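You operate a simulated robot arm through the tools that you are given. There is no shell and no other tool.

You run a simulated robot arm. Do the job below in one go: nothing can be reset, and whatever is moved stays where it is left.

JOB
Switch off the red lamp first, swing it up and clear, and lay the blue sheet on the pink one.
Fine: the shade ends high and not over a sheet.

Only the result counts: the job must be done as asked and must still hold three seconds after the hand-in. Knocking over, shifting, dropping, spilling or breaking anything else fails it. Flat cloth is picked up by pressing the open fingertips on it (5 to 10 N) and closing them slowly along it; thin cloth reads only 2 to 8 mm in the jaws.

ROBOT AND FRAMES
A 7-joint arm with a three-finger gripper, fixed in place. Base frame: the origin is at the foot of the arm, x ahead of it, y to its left, z up; the work surface is at about z = 0.74. Readings come in m, rad, newtons and seconds.
Its first joint turns from -2.897 to 2.897 rad. Payload 2.69 kg.
The TCP is the grasp point between the finger pads, 0.03 m short of the fingertips. In the tool frame z runs along the fingers and y along their closing line. The gripper opens to 0.128 m. The gripper's body begins 0.117 m behind the TCP.
Orientation is told as [roll, pitch, yaw] about the base's x, y, z axes, in that order, counted from this pose: with the fingers straight down and closing along the base's y, the tool's x points along the base's -x, its y along +y and its z along -z.

CONTROLS
- The arm moves only by the tool move_arm. Its argument "moves" is a list of rows, each an object (a shift or turn left out is 0, a gripper value left out holds the last) with "slide": the shift along the base's x, y, z in m, a list of three; "turn": the turn, a rotation vector about the base's x, y, z in rad, a list of three; "fingers": the finger opening in m, from 0 to 0.128. In form: [{"slide": [dx, dy, dz], "turn": [wx, wy, wz], "fingers": fingers}, ...]. A call has 1 to 20 rows; each row shifts and turns the commanded pose from where the row before left it. Rows are played at 5 a second. More than 0.05 m and 0.15 rad between two rows, or a gripper value outside its range, and nothing of the call is played. A pose out of reach is approached as far as the arm can. The call stops where the force on the tool passes 90 N (or 10 N more than at its start, if that is more) or the arm is blocked; 0.2 s more then pass. The fingers move at their own pace and stop on an object; they squeeze with about 34 N. The grip force told is the motor's: it shows also when the fingers shut on nothing. Time passes only in rows, and 0.2 s behind the last, so rows that do not move let the fingers close. The reply holds the time, the measured pose of the TCP, the force on the tool along the base axes, the opening and the grip force, in the units named above and with some noise, with the torque about the TCP (base axes, N m) and any sound that the robot's microphone picked up.
- Cameras (640 x 400 px; columns grow to the right, rows downward): "scene" is fixed at [0.399, 0.6504, 1.7344]; the picture's right is [-0.83, -0.55, 0.00], its down [-0.37, 0.56, -0.74] and it looks along [0.41, -0.61, -0.68] (base axes); focal length 214 px, centre (320, 200). "wrist" rides on the gripper at [0.058, 0.054, -0.131] in the tool frame; the picture's right is [-0.68, 0.74, 0.00], its down [-0.62, -0.57, -0.55] and it looks along [-0.40, -0.37, 0.84] (tool axes); focal length 234 px, centre (320, 200).
- get_image(camera): a new picture of that camera. The clock stands still meanwhile.
- lift_body(by): slides the trunk up (or, below 0, down) by that many m; the arm rides with it, the base frame stays. It gives what a move gives, with no picture.
- pixel_to_xyz(camera, pixels): for up to 12 pixels [column, row] of the newest picture of that camera ("zoom" is the newest enlarged one), the place [x, y, z] in the base frame of the surface seen there, good to about 0.002 m. The clock stands still meanwhile.
- enlarge(camera, box): a new picture of the part [left, top, right, bottom] of that camera's present view, enlarged. The clock stands still meanwhile.
- close_job(): hands the job in; it is judged then, once.

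Leave the gripper open and the arm clear of the work at the hand-in unless told otherwise.

The tools are called after "Emit:" as name(argument=value, ...) on one line, values as JSON. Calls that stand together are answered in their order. move_arm: Moves the arm, as the interface text tells. Its arguments: {"type":"object","properties":{"moves":{"type":"array"}},"required":["moves"]} The other tools are called the same way: lift_body (by) slides the trunk up or down; get_image (camera) takes a picture; pixel_to_xyz (camera, pixels) gives the place of the surface under pixels of a picture; enlarge (camera, box) takes an enlarged picture of a part of a camera's view; close_job () hands the job in.

At the start:

```text
t: 0.0
tcp_pos: [0.579, -0.01, 1.5847]
tool_rot: [0.002, 0.001, -0.001]
force: [0.1, 0.1, -0.7]
ft_torque: [0.01, 0.02, 0.0]
opening: 0.1278
finger_force: 0.1
trunk travel left (down, up): [-0.175, 0.175]
```

scene: 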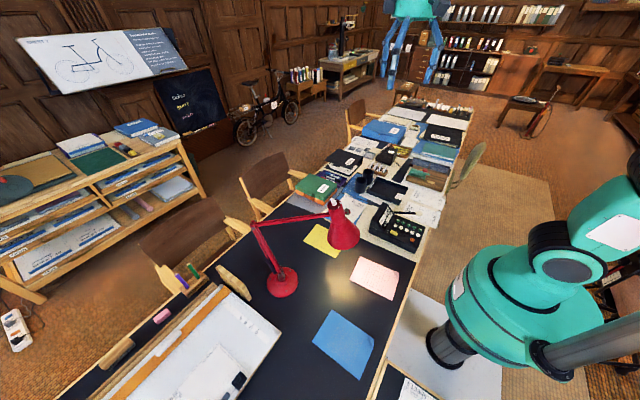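
wrist: 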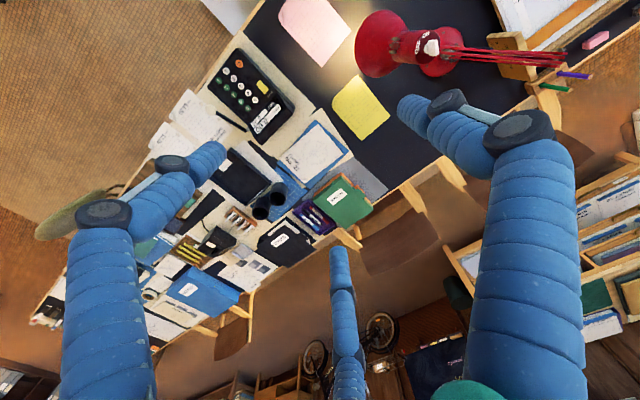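

I see a red desk lamp near scene pixel (300, 245), with its shade at (343, 232). There are yellow, pink and blue sheets on the dark table. I'll enlarge the lamp and the sheets first.

Emit:
enlarge(camera="scene", box=[230, 180, 430, 305])

Emit:
enlarge(camera="wrist", box=[260, 0, 580, 200])

Emit:
get_image(camera="scene")

Emit:
get_image(camera="wrist")

```text
3.20 times, centred on (330, 242) of scene
```

zoom: 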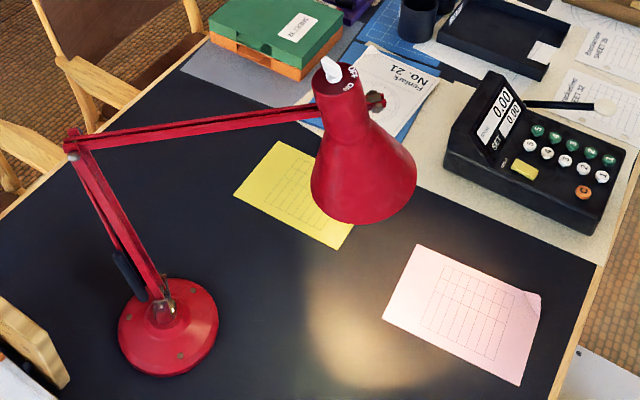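

```text
2.00 times, centred on (420, 100) of wrist
```

zoom: 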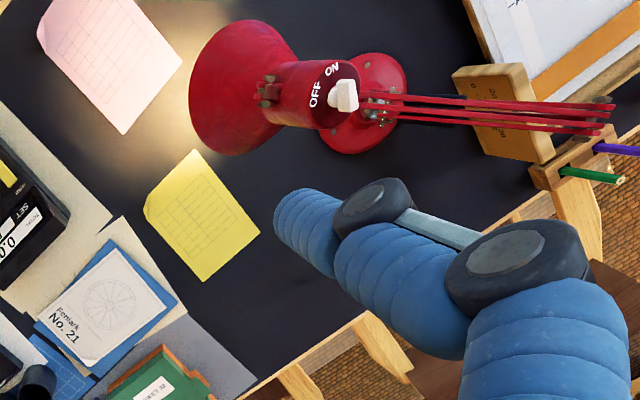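

```text
taken
```

scene: 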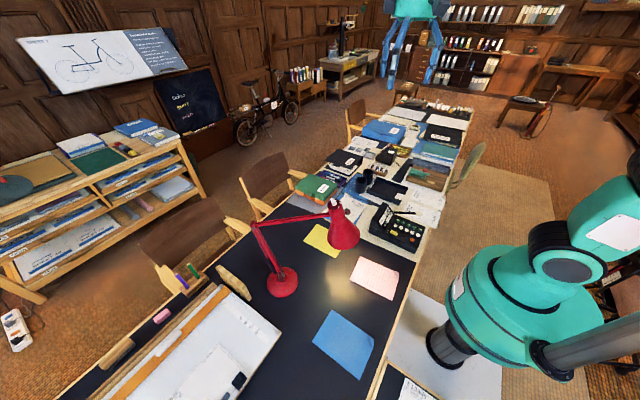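

```text
taken
```

wrist: 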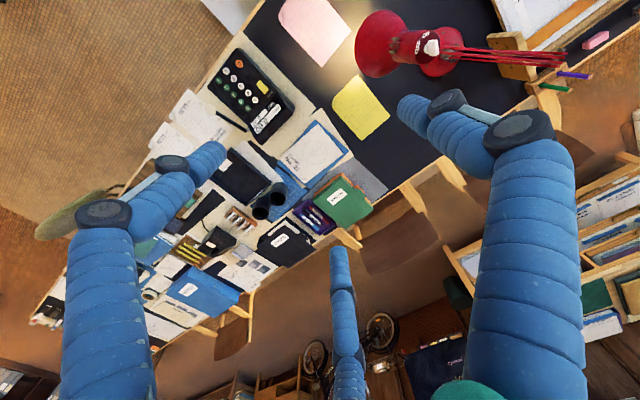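

The lamp has a white knob on the cap at the back of its shade, with ON and OFF printed beside it. I'll zoom in closer and read positions for the switch, shade, arms, base and sheets.

Emit:
enlarge(camera="wrist", box=[380, 20, 476, 80])

Emit:
pixel_to_xyz(camera="scene", pixels=[[334, 203], [341, 207], [343, 230], [330, 243], [357, 243], [341, 249], [252, 224], [300, 216], [281, 281], [270, 255], [347, 214], [280, 274]])

Emit:
pixel_to_xyz(camera="scene", pixels=[[361, 257], [399, 271], [391, 299], [350, 281], [331, 311], [373, 339], [354, 379], [312, 344], [317, 225], [304, 241], [337, 257], [344, 342]])

Emit:
pixel_to_xyz(camera="wrist", pixels=[[432, 47], [420, 40], [410, 45], [378, 40], [370, 60], [380, 15], [358, 45], [400, 60], [450, 47], [560, 58], [430, 65], [395, 40]])

```text
6.67 times, centred on (428, 50) of wrist
```

zoom: 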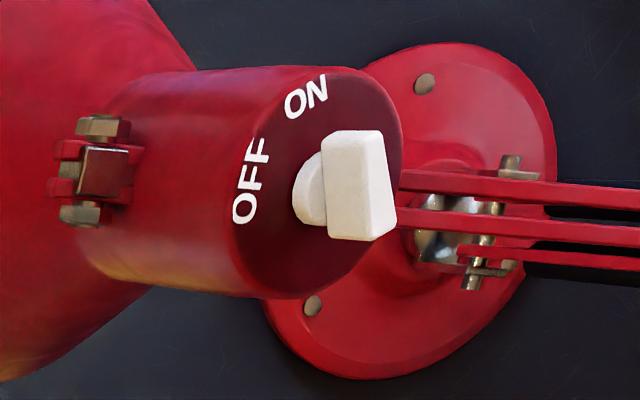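

```text
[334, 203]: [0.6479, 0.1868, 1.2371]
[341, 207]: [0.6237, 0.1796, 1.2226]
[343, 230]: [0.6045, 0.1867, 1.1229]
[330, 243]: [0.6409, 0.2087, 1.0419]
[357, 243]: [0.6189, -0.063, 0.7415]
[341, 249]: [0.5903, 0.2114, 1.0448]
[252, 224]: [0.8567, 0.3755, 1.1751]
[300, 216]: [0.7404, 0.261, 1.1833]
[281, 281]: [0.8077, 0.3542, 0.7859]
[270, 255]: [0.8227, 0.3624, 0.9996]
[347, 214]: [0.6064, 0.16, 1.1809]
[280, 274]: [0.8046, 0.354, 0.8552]
```

```text
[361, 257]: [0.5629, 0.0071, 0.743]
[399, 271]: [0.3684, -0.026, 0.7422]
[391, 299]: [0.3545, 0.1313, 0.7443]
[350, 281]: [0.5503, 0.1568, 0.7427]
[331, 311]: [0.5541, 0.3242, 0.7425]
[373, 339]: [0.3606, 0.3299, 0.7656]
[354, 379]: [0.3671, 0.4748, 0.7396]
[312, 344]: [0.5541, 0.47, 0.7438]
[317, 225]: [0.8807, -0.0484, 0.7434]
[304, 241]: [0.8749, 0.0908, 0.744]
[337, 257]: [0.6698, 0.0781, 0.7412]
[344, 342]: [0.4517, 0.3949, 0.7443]
```

```text
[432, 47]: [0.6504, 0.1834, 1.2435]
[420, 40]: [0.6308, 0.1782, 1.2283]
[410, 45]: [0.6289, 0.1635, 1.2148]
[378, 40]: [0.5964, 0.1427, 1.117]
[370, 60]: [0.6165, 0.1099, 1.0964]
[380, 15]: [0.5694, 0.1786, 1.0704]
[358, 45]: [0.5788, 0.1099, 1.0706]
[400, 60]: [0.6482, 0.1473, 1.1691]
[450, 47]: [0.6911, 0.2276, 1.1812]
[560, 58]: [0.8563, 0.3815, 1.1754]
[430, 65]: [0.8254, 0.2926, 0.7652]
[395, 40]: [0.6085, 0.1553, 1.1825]
```

The knob looks like a bar on a short shaft, so it may be a rotary switch. Before going near it I'll look at the gripper at scene (412, 45) to see its real shape.

Emit:
enlarge(camera="scene", box=[352, 0, 480, 80])

Emit:
enlarge(camera="scene", box=[310, 190, 374, 230])

```text
5.00 times, centred on (416, 40) of scene
```

zoom: 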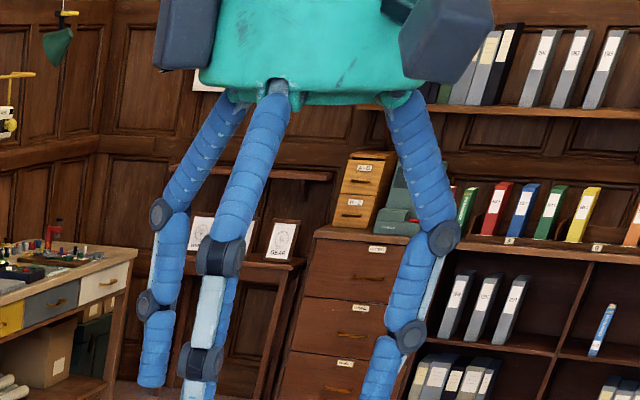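

```text
10.00 times, centred on (342, 210) of scene
```

zoom: 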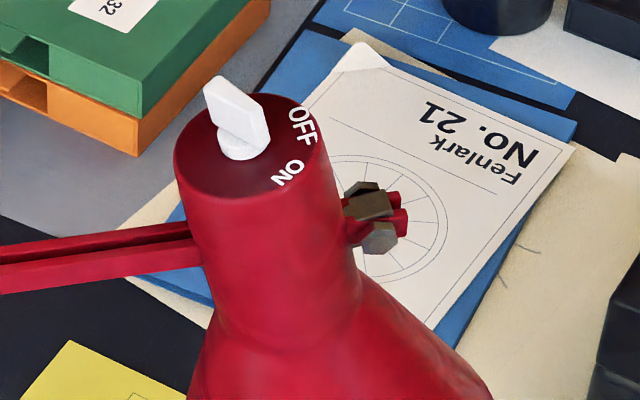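

The knob is a rotary one. Its bar points at ON (zoom pixel 287, 175), and OFF is at (300, 125). I'll measure the cap, knob and labels in 3D from this zoom.

Emit:
pixel_to_xyz(camera="zoom", pixels=[[287, 172], [301, 125], [215, 92], [258, 140], [243, 155], [255, 125], [225, 110], [200, 175], [185, 150], [270, 105], [250, 190], [310, 150]])

Emit:
pixel_to_xyz(camera="zoom", pixels=[[212, 80], [230, 83], [266, 130], [268, 145], [230, 150], [190, 130], [245, 100], [325, 130], [375, 205], [380, 235], [100, 250], [100, 235]])

```text
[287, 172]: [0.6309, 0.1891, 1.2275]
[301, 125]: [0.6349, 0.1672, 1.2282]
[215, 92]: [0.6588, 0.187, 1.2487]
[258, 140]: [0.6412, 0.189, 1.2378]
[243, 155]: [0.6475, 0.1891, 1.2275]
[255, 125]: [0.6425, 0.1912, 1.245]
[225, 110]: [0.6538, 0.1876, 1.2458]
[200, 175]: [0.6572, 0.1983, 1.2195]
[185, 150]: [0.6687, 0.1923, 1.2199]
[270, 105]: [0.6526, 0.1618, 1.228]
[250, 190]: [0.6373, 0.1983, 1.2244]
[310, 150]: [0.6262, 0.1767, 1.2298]
```

```text
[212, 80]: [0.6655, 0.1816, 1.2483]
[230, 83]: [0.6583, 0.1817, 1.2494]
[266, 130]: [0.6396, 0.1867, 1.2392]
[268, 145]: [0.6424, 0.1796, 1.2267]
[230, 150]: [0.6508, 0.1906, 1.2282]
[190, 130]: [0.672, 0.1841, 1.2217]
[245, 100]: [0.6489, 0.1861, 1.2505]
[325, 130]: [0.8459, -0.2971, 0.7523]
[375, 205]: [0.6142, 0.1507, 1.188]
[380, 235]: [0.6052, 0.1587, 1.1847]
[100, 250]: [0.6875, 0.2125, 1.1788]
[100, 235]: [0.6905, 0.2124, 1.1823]
```

The cap is centred near (0.649, 0.181, 1.225) and tilts about 11° toward the elbow. The knob bar runs from about (0.665, 0.182) to (0.640, 0.190), pointing at ON, and OFF is about 65–70° counter-clockwise from above. I'll move the hand above the knob at z ≈ 1.42 with the fingers open for a closer look.

Emit:
move_arm(moves=[{"slide": [0.01, 0.025, -0.02]}, {"slide": [0.01, 0.025, -0.02]}, {"slide": [0.01, 0.025, -0.02]}, {"slide": [0.01, 0.025, -0.02]}, {"slide": [0.01, 0.025, -0.02]}, {"slide": [0.01, 0.025, -0.02]}, {"slide": [0.01, 0.025, -0.02]}, {"slide": [0.012, 0.027, -0.025]}, {"slide": [0, 0, 0]}])

Emit:
get_image(camera="wrist")

Emit:
get_image(camera="scene")

```text
t: 2.0
tcp_pos: [0.6609, 0.1924, 1.4202]
tool_rot: [0.001, -0.001, 0.0]
force: [0.3, 0.6, -0.3]
ft_torque: [-0.05, 0.01, 0.02]
opening: 0.1278
finger_force: 0.1
trunk travel left (down, up): [-0.175, 0.175]
```

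```text
taken
```

wrist: 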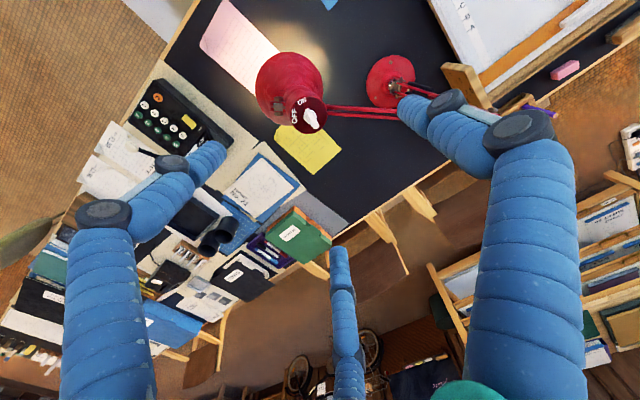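

```text
taken
```

scene: 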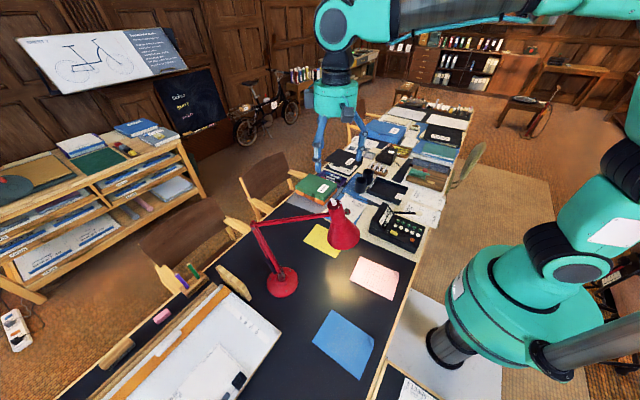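

The knob is in view at wrist pixel (310, 117). I'll enlarge it for a precise reading.

Emit:
enlarge(camera="wrist", box=[270, 85, 350, 135])

Emit:
enlarge(camera="scene", box=[270, 60, 398, 140])

Emit:
enlarge(camera="wrist", box=[180, 0, 500, 200])

```text
8.00 times, centred on (310, 110) of wrist
```

zoom: 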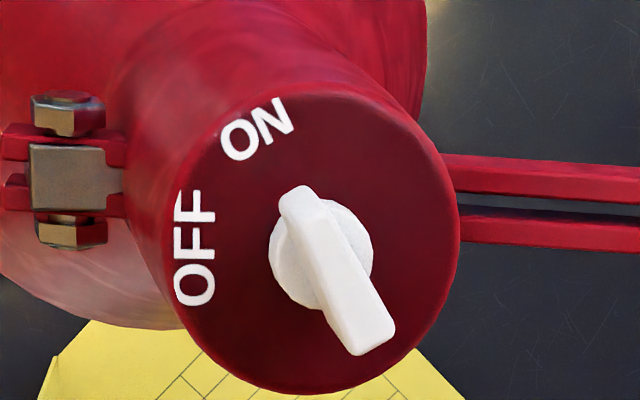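

```text
5.00 times, centred on (334, 100) of scene
```

zoom: 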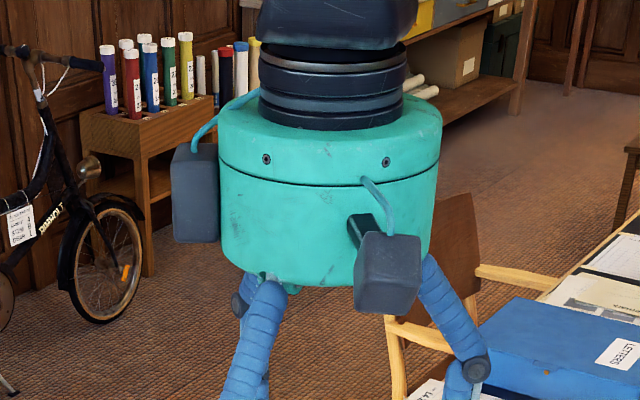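

```text
2.00 times, centred on (340, 100) of wrist
```

zoom: 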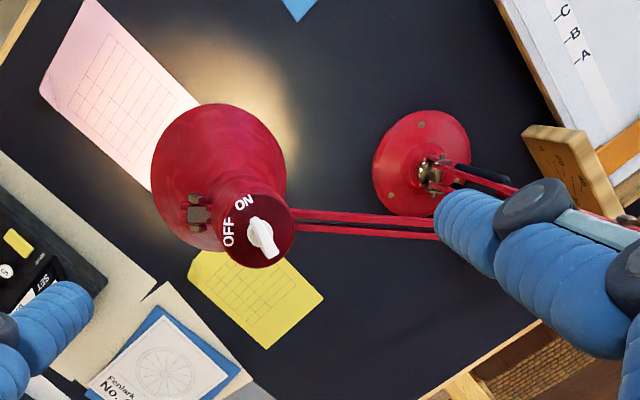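

The knob's narrow end points at ON. I'll zoom in again and read the knob, cap and label points precisely.

Emit:
enlarge(camera="wrist", box=[270, 85, 350, 135])

Emit:
pixel_to_xyz(camera="zoom", pixels=[[298, 195], [365, 325], [335, 260], [355, 340], [385, 318], [280, 255], [360, 215], [300, 300], [257, 130], [193, 250], [315, 225], [350, 290]])

Emit:
pixel_to_xyz(camera="zoom", pixels=[[175, 220], [210, 330], [300, 380], [400, 345], [445, 240], [420, 160], [340, 105], [250, 110], [320, 150], [400, 250], [250, 280], [330, 370]])

```text
8.00 times, centred on (310, 110) of wrist
```

zoom: 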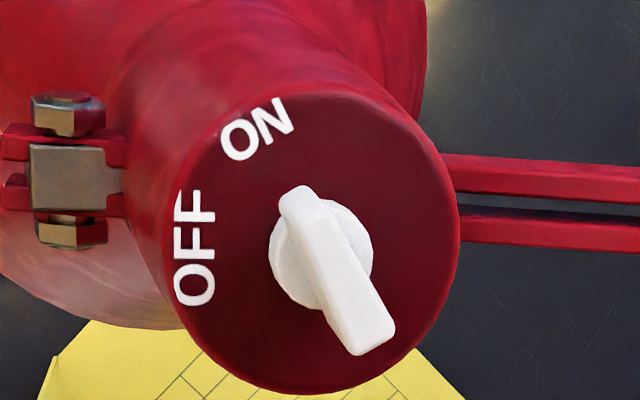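

```text
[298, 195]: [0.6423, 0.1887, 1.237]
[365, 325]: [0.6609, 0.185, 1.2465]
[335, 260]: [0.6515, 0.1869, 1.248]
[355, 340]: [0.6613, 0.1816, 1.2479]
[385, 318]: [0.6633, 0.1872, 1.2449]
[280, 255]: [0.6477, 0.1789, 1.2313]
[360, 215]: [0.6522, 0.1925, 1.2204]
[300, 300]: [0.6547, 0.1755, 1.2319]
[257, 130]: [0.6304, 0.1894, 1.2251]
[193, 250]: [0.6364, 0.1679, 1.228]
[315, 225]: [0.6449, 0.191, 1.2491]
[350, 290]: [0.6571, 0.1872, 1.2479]
```

```text
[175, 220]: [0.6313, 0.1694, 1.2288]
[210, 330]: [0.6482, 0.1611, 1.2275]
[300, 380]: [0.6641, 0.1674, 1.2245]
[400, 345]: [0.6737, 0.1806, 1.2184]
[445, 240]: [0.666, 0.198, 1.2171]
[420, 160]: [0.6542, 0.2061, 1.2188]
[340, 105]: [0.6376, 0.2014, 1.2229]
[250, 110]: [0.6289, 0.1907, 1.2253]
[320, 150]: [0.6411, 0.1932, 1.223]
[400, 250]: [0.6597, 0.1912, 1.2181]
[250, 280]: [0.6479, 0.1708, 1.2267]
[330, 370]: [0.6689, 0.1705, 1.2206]
```

Readings:
- **Cap:** centre (0.651, 0.184, 1.223), with its normal about (0.17, 0.15, 0.97).
- **Knob bar:** at about 164° in the xy plane, with its top near 1.249.
- **Labels:** ON at about 165° and OFF at about 229°, so the knob needs roughly +63° about the cap normal.

I'll line the tool up with the cap axis and across the bar, still well above it, with the fingers narrowed to 0.04.

Emit:
move_arm(moves=[{"slide": [0.0055, 0.005, -0.003], "turn": [0, 0, -0.14], "fingers": 0.04}, {"slide": [0.0055, 0.005, -0.003], "turn": [0, 0, -0.139]}, {"slide": [0.0055, 0.0055, -0.003], "turn": [-0.0775, 0.0855, 0]}, {"slide": [0.0055, 0.0055, -0.003], "turn": [-0.0775, 0.0855, 0]}, {}, {}])

Emit:
get_image(camera="wrist")

Emit:
get_image(camera="scene")

```text
t: 3.4
tcp_pos: [0.6823, 0.2127, 1.4083]
tool_rot: [-0.196, 0.118, -0.291]
force: [-0.6, -0.5, 0.4]
ft_torque: [0.03, -0.07, -0.01]
opening: 0.04
finger_force: 0.0
trunk travel left (down, up): [-0.175, 0.175]
```

```text
taken
```

wrist: 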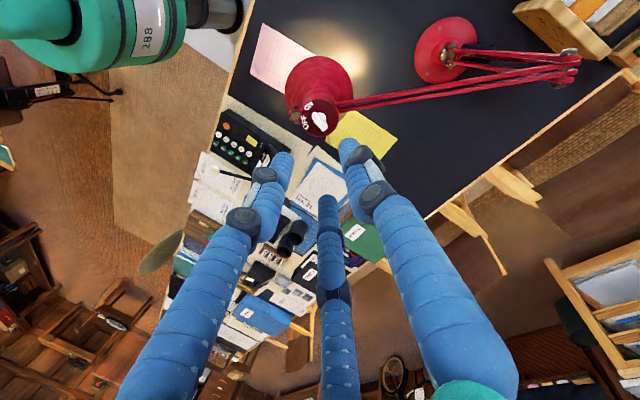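

```text
taken
```

scene: 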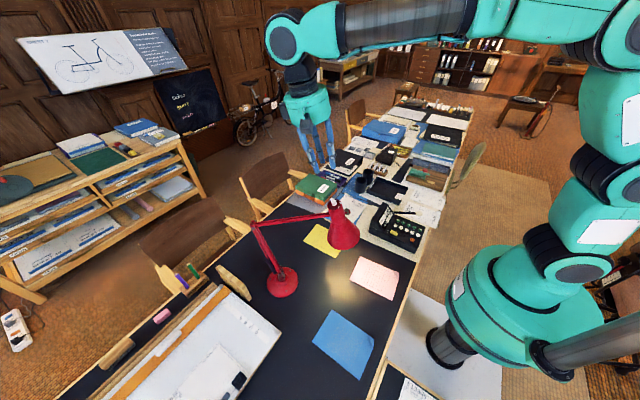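

The tool axis now matches the cap normal, and the knob sits on the tool axis at wrist (320, 118). I'll come down along the axis until the fingertips are just above the bar, then check.

Emit:
move_arm(moves=[{"slide": [-0.0054, -0.0048, -0.0317]}, {"slide": [-0.0054, -0.0048, -0.0317]}, {"slide": [-0.0054, -0.0048, -0.0317]}, {"slide": [-0.0027, -0.0024, -0.0158]}, {"slide": [-0.0027, -0.0024, -0.0158]}, {}])

Emit:
get_image(camera="wrist")

Emit:
enlarge(camera="scene", box=[278, 150, 406, 230])

Emit:
enlarge(camera="wrist", box=[256, 120, 384, 200])

```text
t: 4.8
tcp_pos: [0.6618, 0.1933, 1.2812]
tool_rot: [-0.197, 0.119, -0.293]
force: [-0.1, -0.2, 0.7]
ft_torque: [-0.04, 0.01, 0.01]
opening: 0.0401
finger_force: 0.1
trunk travel left (down, up): [-0.175, 0.175]
```

```text
taken
```

wrist: 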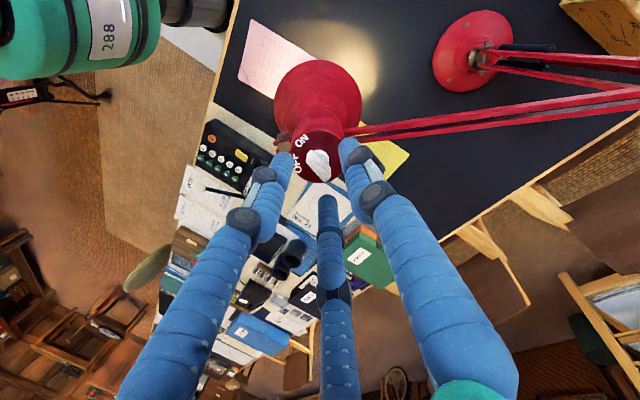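

```text
5.00 times, centred on (342, 190) of scene
```

zoom: 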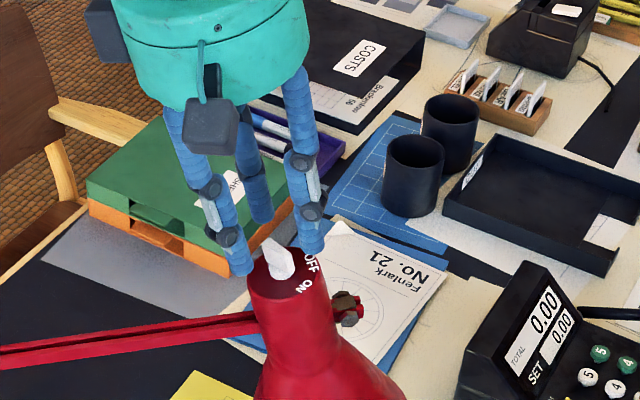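

```text
5.00 times, centred on (320, 160) of wrist
```

zoom: 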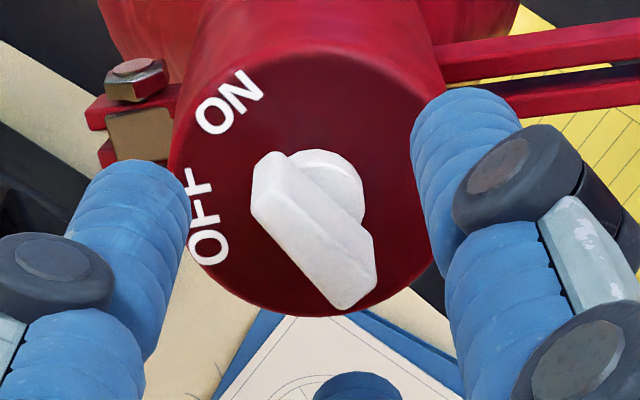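

The fingertips straddle the knob, which is centred at zoom (315, 230). I'll measure the visible fingertips, to know where the real contact surfaces are before the last few centimetres.

Emit:
pixel_to_xyz(camera="zoom", pixels=[[425, 180], [430, 250], [460, 100], [130, 175], [175, 220], [140, 330], [350, 380], [370, 395], [315, 230], [265, 170], [350, 290], [340, 180]])

Emit:
pixel_to_xyz(camera="wrist", pixels=[[328, 198], [328, 210], [322, 225], [336, 225], [343, 145], [280, 155]])

```text
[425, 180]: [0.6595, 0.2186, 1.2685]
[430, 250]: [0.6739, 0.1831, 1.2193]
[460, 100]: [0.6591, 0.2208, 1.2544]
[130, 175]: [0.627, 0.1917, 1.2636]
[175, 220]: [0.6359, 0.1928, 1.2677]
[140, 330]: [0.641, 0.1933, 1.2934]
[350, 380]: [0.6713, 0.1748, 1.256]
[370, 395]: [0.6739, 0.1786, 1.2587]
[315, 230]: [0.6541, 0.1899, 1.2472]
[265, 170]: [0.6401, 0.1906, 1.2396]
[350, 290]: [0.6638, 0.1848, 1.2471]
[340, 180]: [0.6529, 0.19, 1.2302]
```

```text
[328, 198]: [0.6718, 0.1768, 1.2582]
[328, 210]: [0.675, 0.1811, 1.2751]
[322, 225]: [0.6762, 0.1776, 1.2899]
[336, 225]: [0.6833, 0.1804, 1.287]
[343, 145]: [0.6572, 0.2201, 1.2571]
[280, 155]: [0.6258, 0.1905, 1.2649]
```

The visible fingertips are clear of the cap, and the knob's bar top centre reads (0.654, 0.190, 1.247), between the fingers. I'll go down the last 2 cm along the axis and close on the bar.

Emit:
move_arm(moves=[{"slide": [-0.0022, -0.0014, -0.0096]}, {"slide": [-0.0022, -0.0014, -0.0096]}, {}, {"fingers": 0.02}, {"fingers": 0.012}, {"fingers": 0.004}, {"fingers": 0.0}, {}])

Emit:
get_image(camera="wrist")

Emit:
enlarge(camera="wrist", box=[256, 120, 384, 200])

Emit:
enlarge(camera="scene", box=[278, 150, 406, 230])

```text
t: 6.6
tcp_pos: [0.6565, 0.1912, 1.2624]
tool_rot: [-0.197, 0.119, -0.291]
force: [-1.2, 0.8, -2.0]
ft_torque: [-0.32, -0.3, 0.17]
opening: 0.0132
finger_force: 39.5
trunk travel left (down, up): [-0.175, 0.175]
```

```text
taken
```

wrist: 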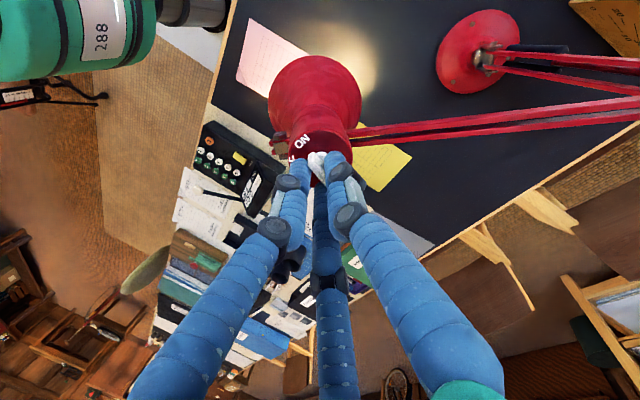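

```text
5.00 times, centred on (320, 160) of wrist
```

zoom: 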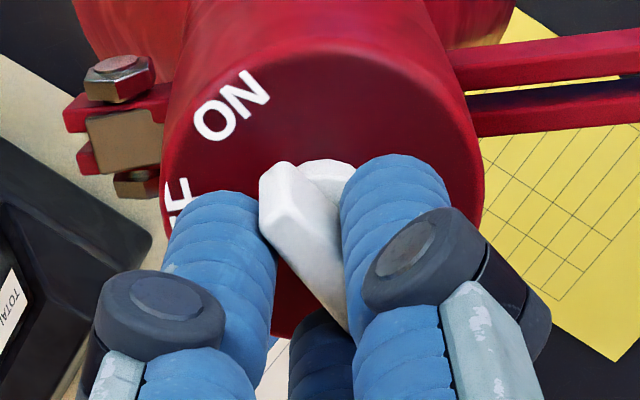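

```text
5.00 times, centred on (342, 190) of scene
```

zoom: 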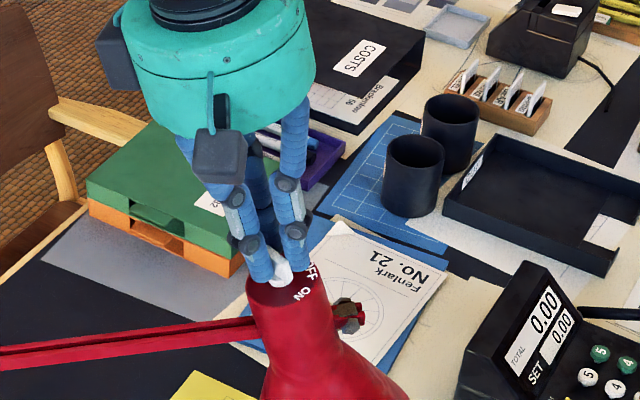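

The fingers hold the bar (opening 0.0132, grip 39.5 N) and the force on the tool is low. I'll turn it counter-clockwise about the cap axis, about 0.5 rad first, and watch the torque.

Emit:
move_arm(moves=[{"turn": [0.0167, 0.0154, 0.0974]}, {"turn": [0.0167, 0.0154, 0.0974]}, {"turn": [0.0167, 0.0154, 0.0974]}, {"turn": [0.0167, 0.0154, 0.0974]}, {"turn": [0.0167, 0.0154, 0.0974]}, {}])

Emit:
get_image(camera="scene")

Emit:
enlarge(camera="scene", box=[278, 150, 406, 230])

```text
t: 8.0
tcp_pos: [0.6569, 0.1902, 1.2615]
tool_rot: [-0.117, 0.201, 0.213]
force: [0.8, 2.3, -3.4]
ft_torque: [0.07, -0.33, 0.05]
opening: 0.0131
finger_force: 39.5
trunk travel left (down, up): [-0.175, 0.175]
heard: click
```

```text
taken
```

scene: 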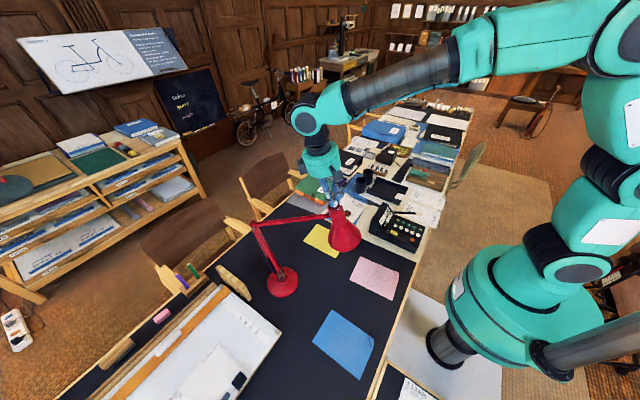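

```text
5.00 times, centred on (342, 190) of scene
```

zoom: 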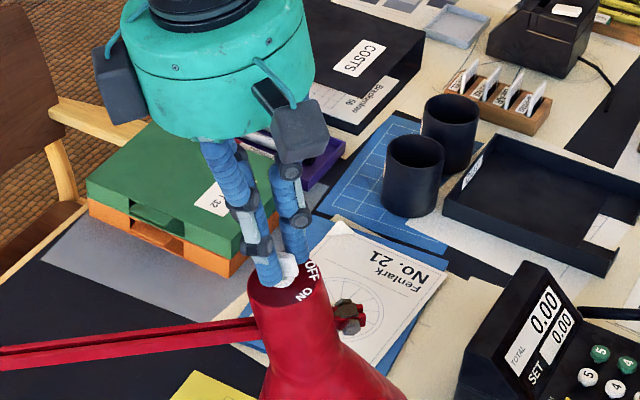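

I heard a click and the light pool on the table is gone. I'll carry on to the full OFF position, about 0.5 rad more, so it stays off.

Emit:
move_arm(moves=[{"turn": [0.0167, 0.0154, 0.0974]}, {"turn": [0.0167, 0.0154, 0.0974]}, {"turn": [0.0167, 0.0154, 0.0974]}, {"turn": [0.0167, 0.0154, 0.0974]}, {"turn": [0.0134, 0.0123, 0.0779]}, {}])

Emit:
enlarge(camera="scene", box=[278, 150, 406, 230])

```text
t: 9.4
tcp_pos: [0.6576, 0.1896, 1.2609]
tool_rot: [-0.011, 0.234, 0.701]
force: [2.3, 2.0, -3.5]
ft_torque: [0.32, -0.21, -0.06]
opening: 0.0131
finger_force: 39.6
trunk travel left (down, up): [-0.175, 0.175]
```

```text
5.00 times, centred on (342, 190) of scene
```

zoom: 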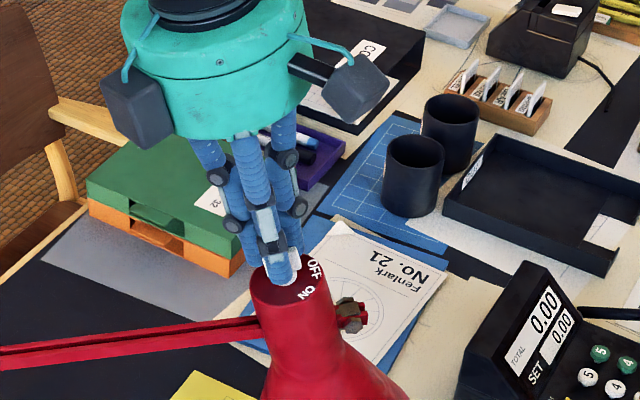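

The tool has turned about 0.99 rad with little torque. I'll open the fingers a little, back off along the axis and check the knob.

Emit:
move_arm(moves=[{"fingers": 0.02}, {"fingers": 0.04}, {}, {"slide": [0.005, 0.0046, 0.0292]}, {"slide": [0.005, 0.0046, 0.0292]}, {"slide": [0.005, 0.0046, 0.0292]}, {"fingers": 0.1}, {}])

Emit:
get_image(camera="wrist")

Emit:
enlarge(camera="scene", box=[278, 150, 406, 230])

Emit:
get_image(camera="scene")

```text
t: 11.2
tcp_pos: [0.6718, 0.2041, 1.3492]
tool_rot: [-0.011, 0.231, 0.701]
force: [0.4, 0.0, 0.8]
ft_torque: [0.05, 0.02, -0.04]
opening: 0.0999
finger_force: 0.1
trunk travel left (down, up): [-0.175, 0.175]
```

```text
taken
```

wrist: 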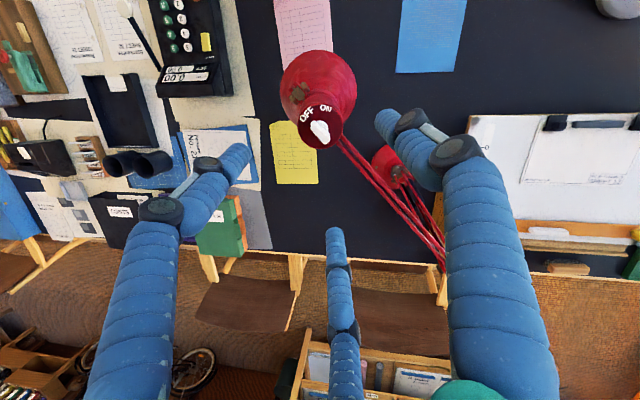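

```text
5.00 times, centred on (342, 190) of scene
```

zoom: 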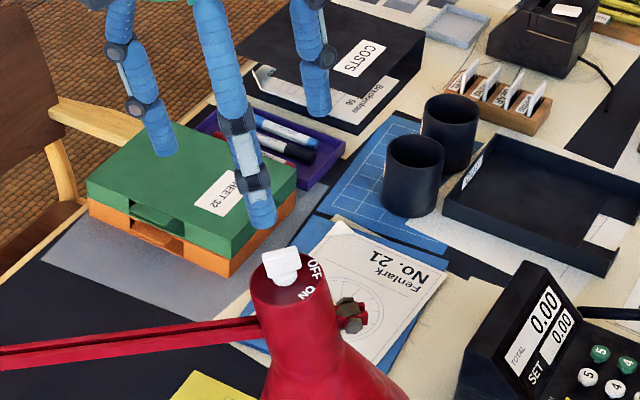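

```text
taken
```

scene: 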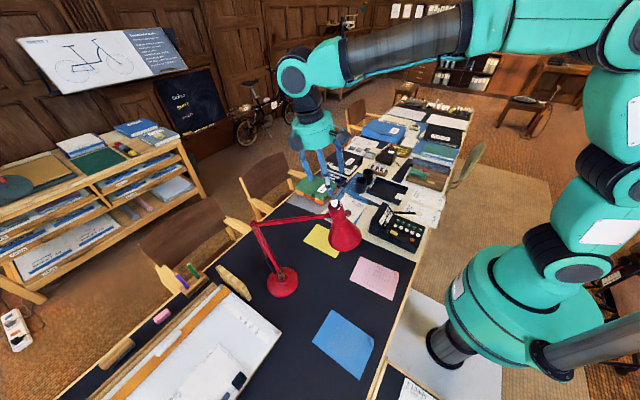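

Emit:
enlarge(camera="wrist", box=[280, 85, 360, 155])

```text
5.71 times, centred on (320, 120) of wrist
```

zoom: 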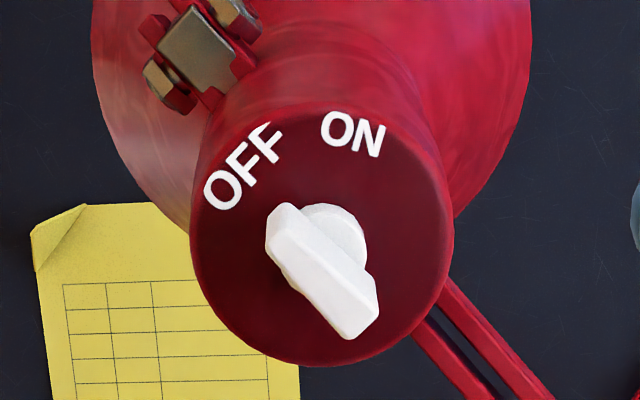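

The knob now points squarely at OFF and the lamp is dark. The tool's closing line (about 131°) is already across the lamp's arm plane. I'll go down along the cap axis with the fingers at 0.10 so the pads sit beside the 45 mm switch housing, then look before closing.

Emit:
move_arm(moves=[{"slide": [-0.0044, -0.004, -0.0253]}, {"slide": [-0.0044, -0.004, -0.0253]}, {"slide": [-0.0044, -0.004, -0.0253]}, {"slide": [-0.0044, -0.004, -0.0253]}, {"slide": [-0.0044, -0.004, -0.0253]}, {}])

Emit:
get_image(camera="wrist")

Emit:
enlarge(camera="scene", box=[278, 160, 406, 240])

```text
t: 12.6
tcp_pos: [0.65, 0.1845, 1.2232]
tool_rot: [-0.01, 0.233, 0.7]
force: [-0.4, 0.0, 0.0]
ft_torque: [-0.05, 0.02, -0.03]
opening: 0.1
finger_force: 0.0
trunk travel left (down, up): [-0.175, 0.175]
```

```text
taken
```

wrist: 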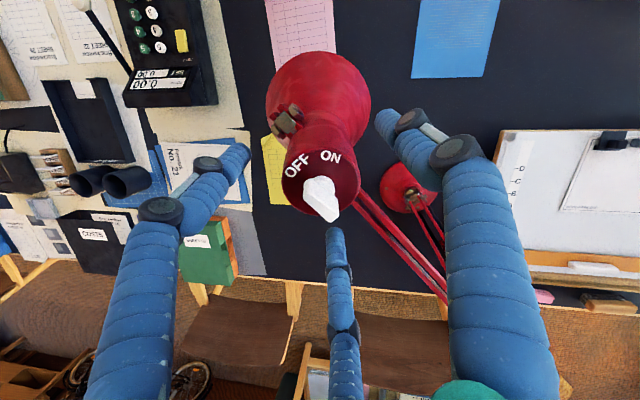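

```text
5.00 times, centred on (342, 200) of scene
```

zoom: 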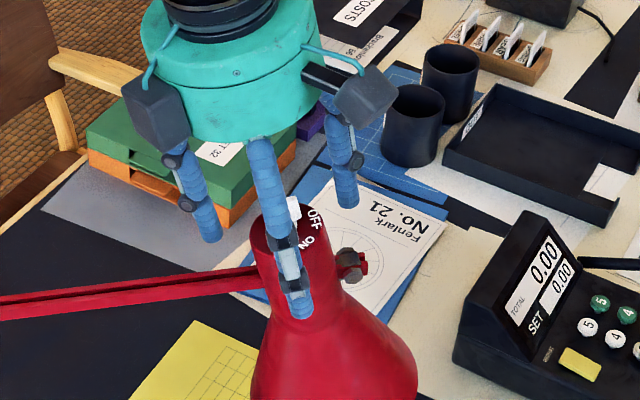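

The pads are beside the housing with no contact force. I'll go down 5 mm more and close gently on the housing.

Emit:
move_arm(moves=[{"slide": [-0.0008, -0.0008, -0.0049]}, {"fingers": 0.07}, {"fingers": 0.055}, {"fingers": 0.048}, {"fingers": 0.042}, {"fingers": 0.03}, {"fingers": 0.02}, {}])

Emit:
enlarge(camera="scene", box=[278, 160, 406, 240])

Emit:
get_image(camera="wrist")

```text
t: 14.4
tcp_pos: [0.6501, 0.1826, 1.2187]
tool_rot: [-0.01, 0.23, 0.698]
force: [0.5, -0.8, -1.0]
ft_torque: [0.24, 0.19, -0.03]
opening: 0.0528
finger_force: 44.8
trunk travel left (down, up): [-0.175, 0.175]
```

```text
5.00 times, centred on (342, 200) of scene
```

zoom: 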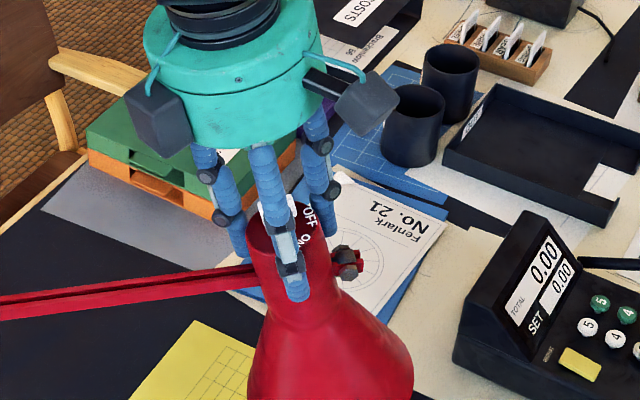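

```text
taken
```

wrist: 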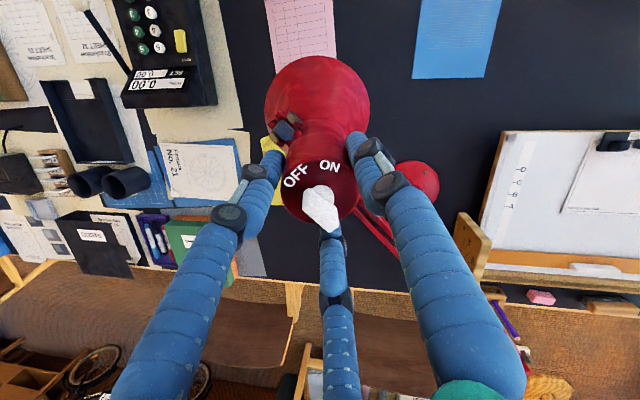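

The housing is held (opening 0.0528, grip 44.8 N). I'll lift a small amount straight up first to feel how the lamp's joints resist.

Emit:
move_arm(moves=[{"slide": [0, 0, 0.01]}, {"slide": [0.0005, 0.0005, 0.01]}, {}])

```text
t: 15.2
tcp_pos: [0.6503, 0.1828, 1.2379]
tool_rot: [-0.009, 0.231, 0.701]
force: [2.2, 2.4, -2.6]
ft_torque: [0.16, -0.09, 0.05]
opening: 0.0527
finger_force: 45.5
trunk travel left (down, up): [-0.175, 0.175]
```

Forces are low (about 4 N), so the lamp moves easily. I'll continue along the arc about its elbow, up and slightly back toward the lamp base.

Emit:
move_arm(moves=[{"slide": [0.0012, 0.0012, 0.0132]}, {"slide": [0.0012, 0.0011, 0.0132]}, {"slide": [0.0018, 0.0017, 0.0114]}, {"slide": [0.0018, 0.0018, 0.0113]}, {"slide": [0.0025, 0.0024, 0.0111]}, {"slide": [0.0025, 0.0025, 0.0111]}, {}])

Emit:
get_image(camera="scene")

```text
t: 16.8
tcp_pos: [0.6613, 0.1947, 1.3093]
tool_rot: [-0.01, 0.23, 0.699]
force: [0.4, -0.6, -3.3]
ft_torque: [0.06, 0.1, -0.17]
opening: 0.0527
finger_force: 45.2
trunk travel left (down, up): [-0.175, 0.175]
```

```text
taken
```

scene: 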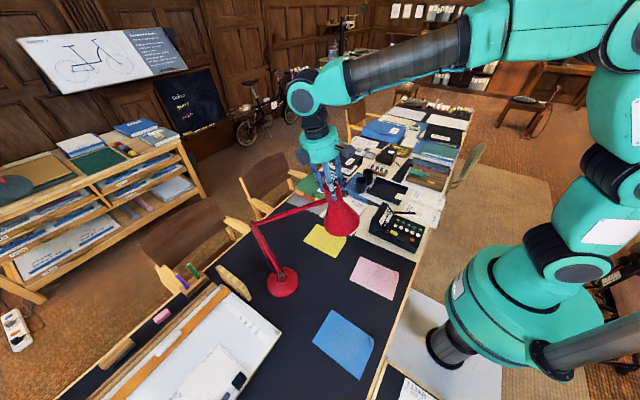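

The lamp's upper arm is rising about its elbow and the base is not moving. I'll continue along the arc.

Emit:
move_arm(moves=[{"slide": [0.0031, 0.0031, 0.0108]}, {"slide": [0.0032, 0.0031, 0.0107]}, {"slide": [0.0038, 0.0038, 0.0104]}, {"slide": [0.0039, 0.0038, 0.0103]}, {"slide": [0.0044, 0.0044, 0.0098]}, {"slide": [0.0045, 0.0044, 0.0098]}, {"slide": [0.005, 0.005, 0.0093]}, {"slide": [0.0051, 0.0049, 0.0092]}, {"slide": [0.0055, 0.0055, 0.0086]}, {"slide": [0.0056, 0.0055, 0.0086]}, {}])

Emit:
get_image(camera="scene")

```text
t: 19.2
tcp_pos: [0.7056, 0.2373, 1.4064]
tool_rot: [-0.01, 0.229, 0.699]
force: [5.7, -5.4, -2.1]
ft_torque: [0.17, 0.0, -0.88]
opening: 0.0531
finger_force: 45.0
trunk travel left (down, up): [-0.175, 0.175]
```

```text
taken
```

scene: 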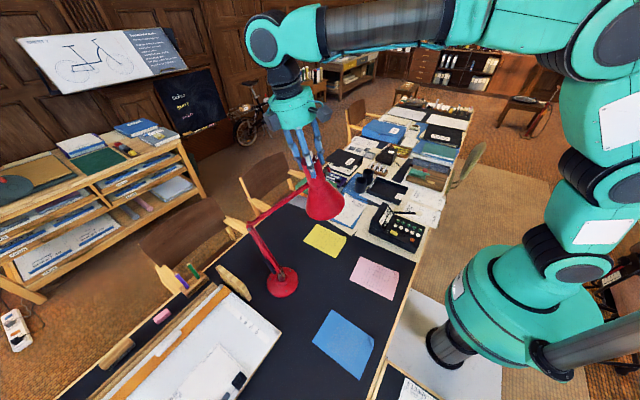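

There is a small sideways force (about 8 N along +x, −y), so the arm's plane is a little shallower than I assumed. I'll correct the direction, continue up, and check the forces.

Emit:
move_arm(moves=[{"slide": [0.0015, -0.0015, 0]}, {"slide": [0.0015, -0.0015, 0]}, {"slide": [0.0065, 0.0056, 0.0079]}, {"slide": [0.0066, 0.0056, 0.0078]}, {"slide": [0.007, 0.006, 0.0071]}, {"slide": [0.0071, 0.006, 0.0071]}, {}])

Emit:
get_image(camera="scene")

```text
t: 20.8
tcp_pos: [0.7362, 0.2582, 1.437]
tool_rot: [-0.011, 0.229, 0.7]
force: [-2.3, 2.7, -1.1]
ft_torque: [-0.15, -0.25, 0.17]
opening: 0.0524
finger_force: 45.0
trunk travel left (down, up): [-0.175, 0.175]
```

```text
taken
```

scene: 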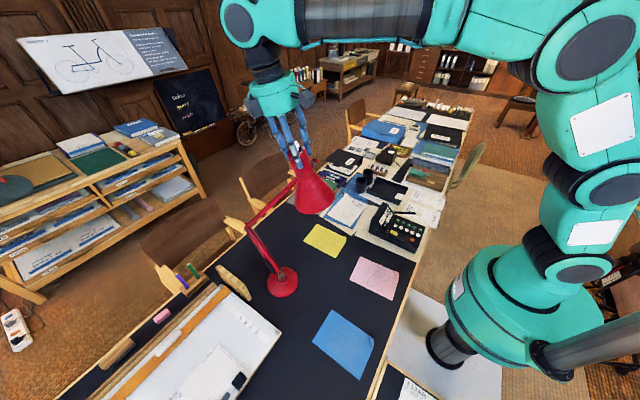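

Forces are small now. I'll measure where the shade is relative to the sheets.

Emit:
enlarge(camera="scene", box=[230, 140, 390, 240])

Emit:
pixel_to_xyz(camera="scene", pixels=[[297, 208], [305, 213], [315, 214], [325, 211], [332, 204], [334, 197], [315, 185], [310, 175], [243, 180], [281, 281], [268, 255], [296, 172]])

Emit:
pixel_to_xyz(camera="scene", pixels=[[317, 226], [304, 240], [336, 257], [346, 237], [361, 257], [399, 271], [390, 298], [351, 281], [332, 311], [373, 338], [358, 378], [313, 343]])

```text
4.00 times, centred on (310, 190) of scene
```

zoom: 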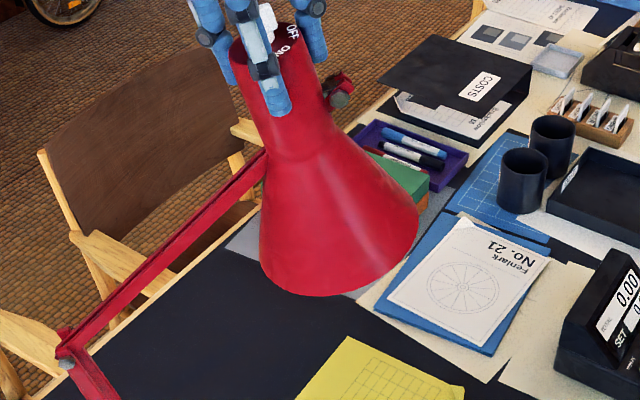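

```text
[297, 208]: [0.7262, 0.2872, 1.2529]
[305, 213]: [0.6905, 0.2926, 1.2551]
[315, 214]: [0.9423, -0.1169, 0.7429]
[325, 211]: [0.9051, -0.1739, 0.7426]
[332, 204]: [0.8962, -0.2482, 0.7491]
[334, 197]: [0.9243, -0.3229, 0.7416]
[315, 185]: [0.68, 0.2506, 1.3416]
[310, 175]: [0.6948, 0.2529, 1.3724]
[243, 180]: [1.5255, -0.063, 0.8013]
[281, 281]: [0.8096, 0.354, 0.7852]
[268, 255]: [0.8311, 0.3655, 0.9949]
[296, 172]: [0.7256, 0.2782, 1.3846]
```

```text
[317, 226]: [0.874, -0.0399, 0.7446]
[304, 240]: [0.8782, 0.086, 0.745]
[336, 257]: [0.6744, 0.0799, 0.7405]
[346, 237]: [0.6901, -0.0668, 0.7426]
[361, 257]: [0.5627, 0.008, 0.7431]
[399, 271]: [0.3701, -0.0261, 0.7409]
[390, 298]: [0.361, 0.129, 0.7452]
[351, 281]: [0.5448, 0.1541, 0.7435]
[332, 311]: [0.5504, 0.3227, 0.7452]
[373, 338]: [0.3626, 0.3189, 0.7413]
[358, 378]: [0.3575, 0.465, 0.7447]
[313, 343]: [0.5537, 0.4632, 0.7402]
```

The shade rim is centred near (0.707, 0.231) with a radius of about 0.066, at z ≈ 1.25–1.44. That clears yellow (y < 0.086), pink and blue, and the lamp base has not moved. I'll raise it a bit further along the arc, then let go.

Emit:
move_arm(moves=[{"slide": [0.0057, 0.0049, 0.0065]}, {"slide": [0.0057, 0.0049, 0.0065]}, {}, {}])

```text
t: 21.8
tcp_pos: [0.7476, 0.2689, 1.4499]
tool_rot: [-0.009, 0.232, 0.701]
force: [-3.0, 4.2, -1.9]
ft_torque: [-0.02, -0.18, 0.31]
opening: 0.0523
finger_force: 45.0
trunk travel left (down, up): [-0.175, 0.175]
```

Forces stay small. I'll ease the sideways load by 1 mm, open the fingers slowly, and check that the lamp holds.

Emit:
move_arm(moves=[{"slide": [-0.0008, 0.001, 0]}, {"fingers": 0.06}, {"fingers": 0.075}, {"fingers": 0.1}, {}, {}])

Emit:
get_image(camera="scene")

Emit:
get_image(camera="wrist")

```text
t: 23.2
tcp_pos: [0.7456, 0.2682, 1.4508]
tool_rot: [-0.01, 0.231, 0.7]
force: [-0.4, 0.1, -0.4]
ft_torque: [-0.02, -0.01, 0.01]
opening: 0.1001
finger_force: 0.1
trunk travel left (down, up): [-0.175, 0.175]
```

```text
taken
```

scene: 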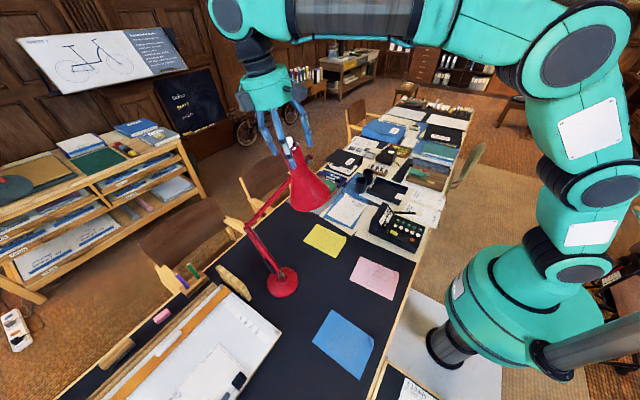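

```text
taken
```

wrist: 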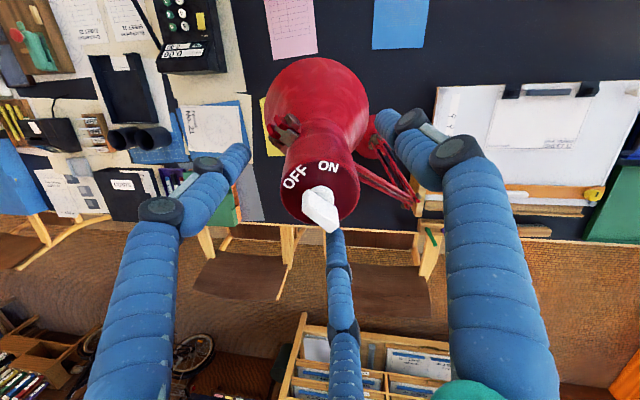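

The lamp stays up with the fingers open. I'll back off along the cap axis.

Emit:
move_arm(moves=[{"slide": [0.004, 0.0037, 0.0234]}, {"slide": [0.004, 0.0037, 0.0234]}, {"slide": [0.004, 0.0037, 0.0234]}, {"slide": [0.0, 0.0, 0.03]}, {"slide": [0.0, 0.0, 0.03]}, {}])

Emit:
get_image(camera="scene")

```text
t: 24.6
tcp_pos: [0.7413, 0.2728, 1.5539]
tool_rot: [-0.01, 0.228, 0.698]
force: [0.1, 0.1, 0.4]
ft_torque: [0.07, -0.08, 0.02]
opening: 0.1002
finger_force: 0.0
out of reach, approached as far as the arm can: row 4, 5
trunk travel left (down, up): [-0.175, 0.175]
```

```text
taken
```

scene: 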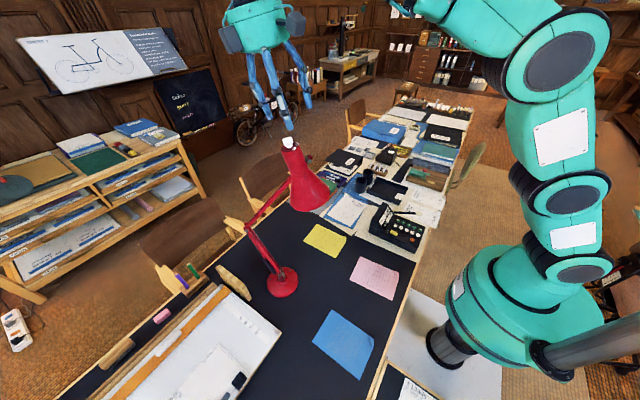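

Rows 4 and 5 were out of reach at this height, but the fingertips are about 4 cm above the knob. I'll raise the trunk 0.1 m for clearance before moving sideways.

Emit:
lift_body(by=0.1)

```text
t: 25.9
tcp_pos: [0.7421, 0.2731, 1.6526]
tool_rot: [-0.011, 0.232, 0.701]
force: [0.6, -0.2, -0.5]
ft_torque: [-0.01, 0.03, 0.02]
opening: 0.1001
finger_force: 0.1
trunk travel left (down, up): [-0.275, 0.075]
```

The fingertips are now well above the lamp. I'll move back toward the robot at this height, taking out the tilt and yaw, to get over the blue sheet.

Emit:
move_arm(moves=[{"slide": [-0.04, 0.0095, 0], "turn": [0.074, -0.088, 0]}, {"slide": [-0.04, 0.0095, 0], "turn": [0.074, -0.088, 0]}, {"slide": [-0.04, 0.0095, 0], "turn": [0, 0, -0.14]}, {"slide": [-0.04, 0.0095, 0], "turn": [0, 0, -0.14]}, {"slide": [-0.04, 0.0095, 0], "turn": [0, 0, -0.14]}, {"slide": [-0.04, 0.0095, 0], "turn": [0, 0, -0.14]}, {"slide": [-0.04, 0.0095, 0], "turn": [0, 0, -0.14]}, {}])

Emit:
get_image(camera="scene")

```text
t: 27.7
tcp_pos: [0.4624, 0.3413, 1.6516]
tool_rot: [-0.01, 0.003, -0.001]
force: [0.3, -0.6, -0.8]
ft_torque: [-0.02, 0.0, -0.01]
opening: 0.1003
finger_force: 0.1
trunk travel left (down, up): [-0.275, 0.075]
```

```text
taken
```

scene: 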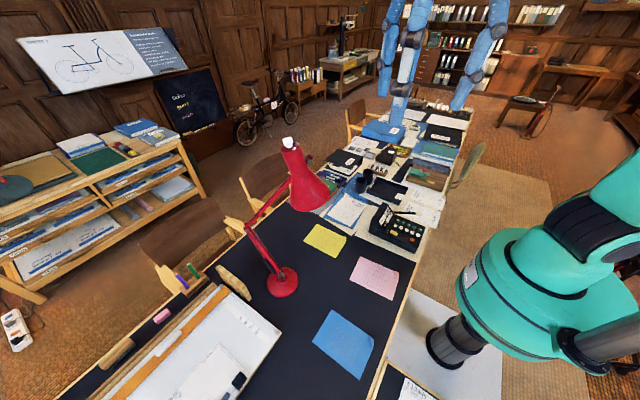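

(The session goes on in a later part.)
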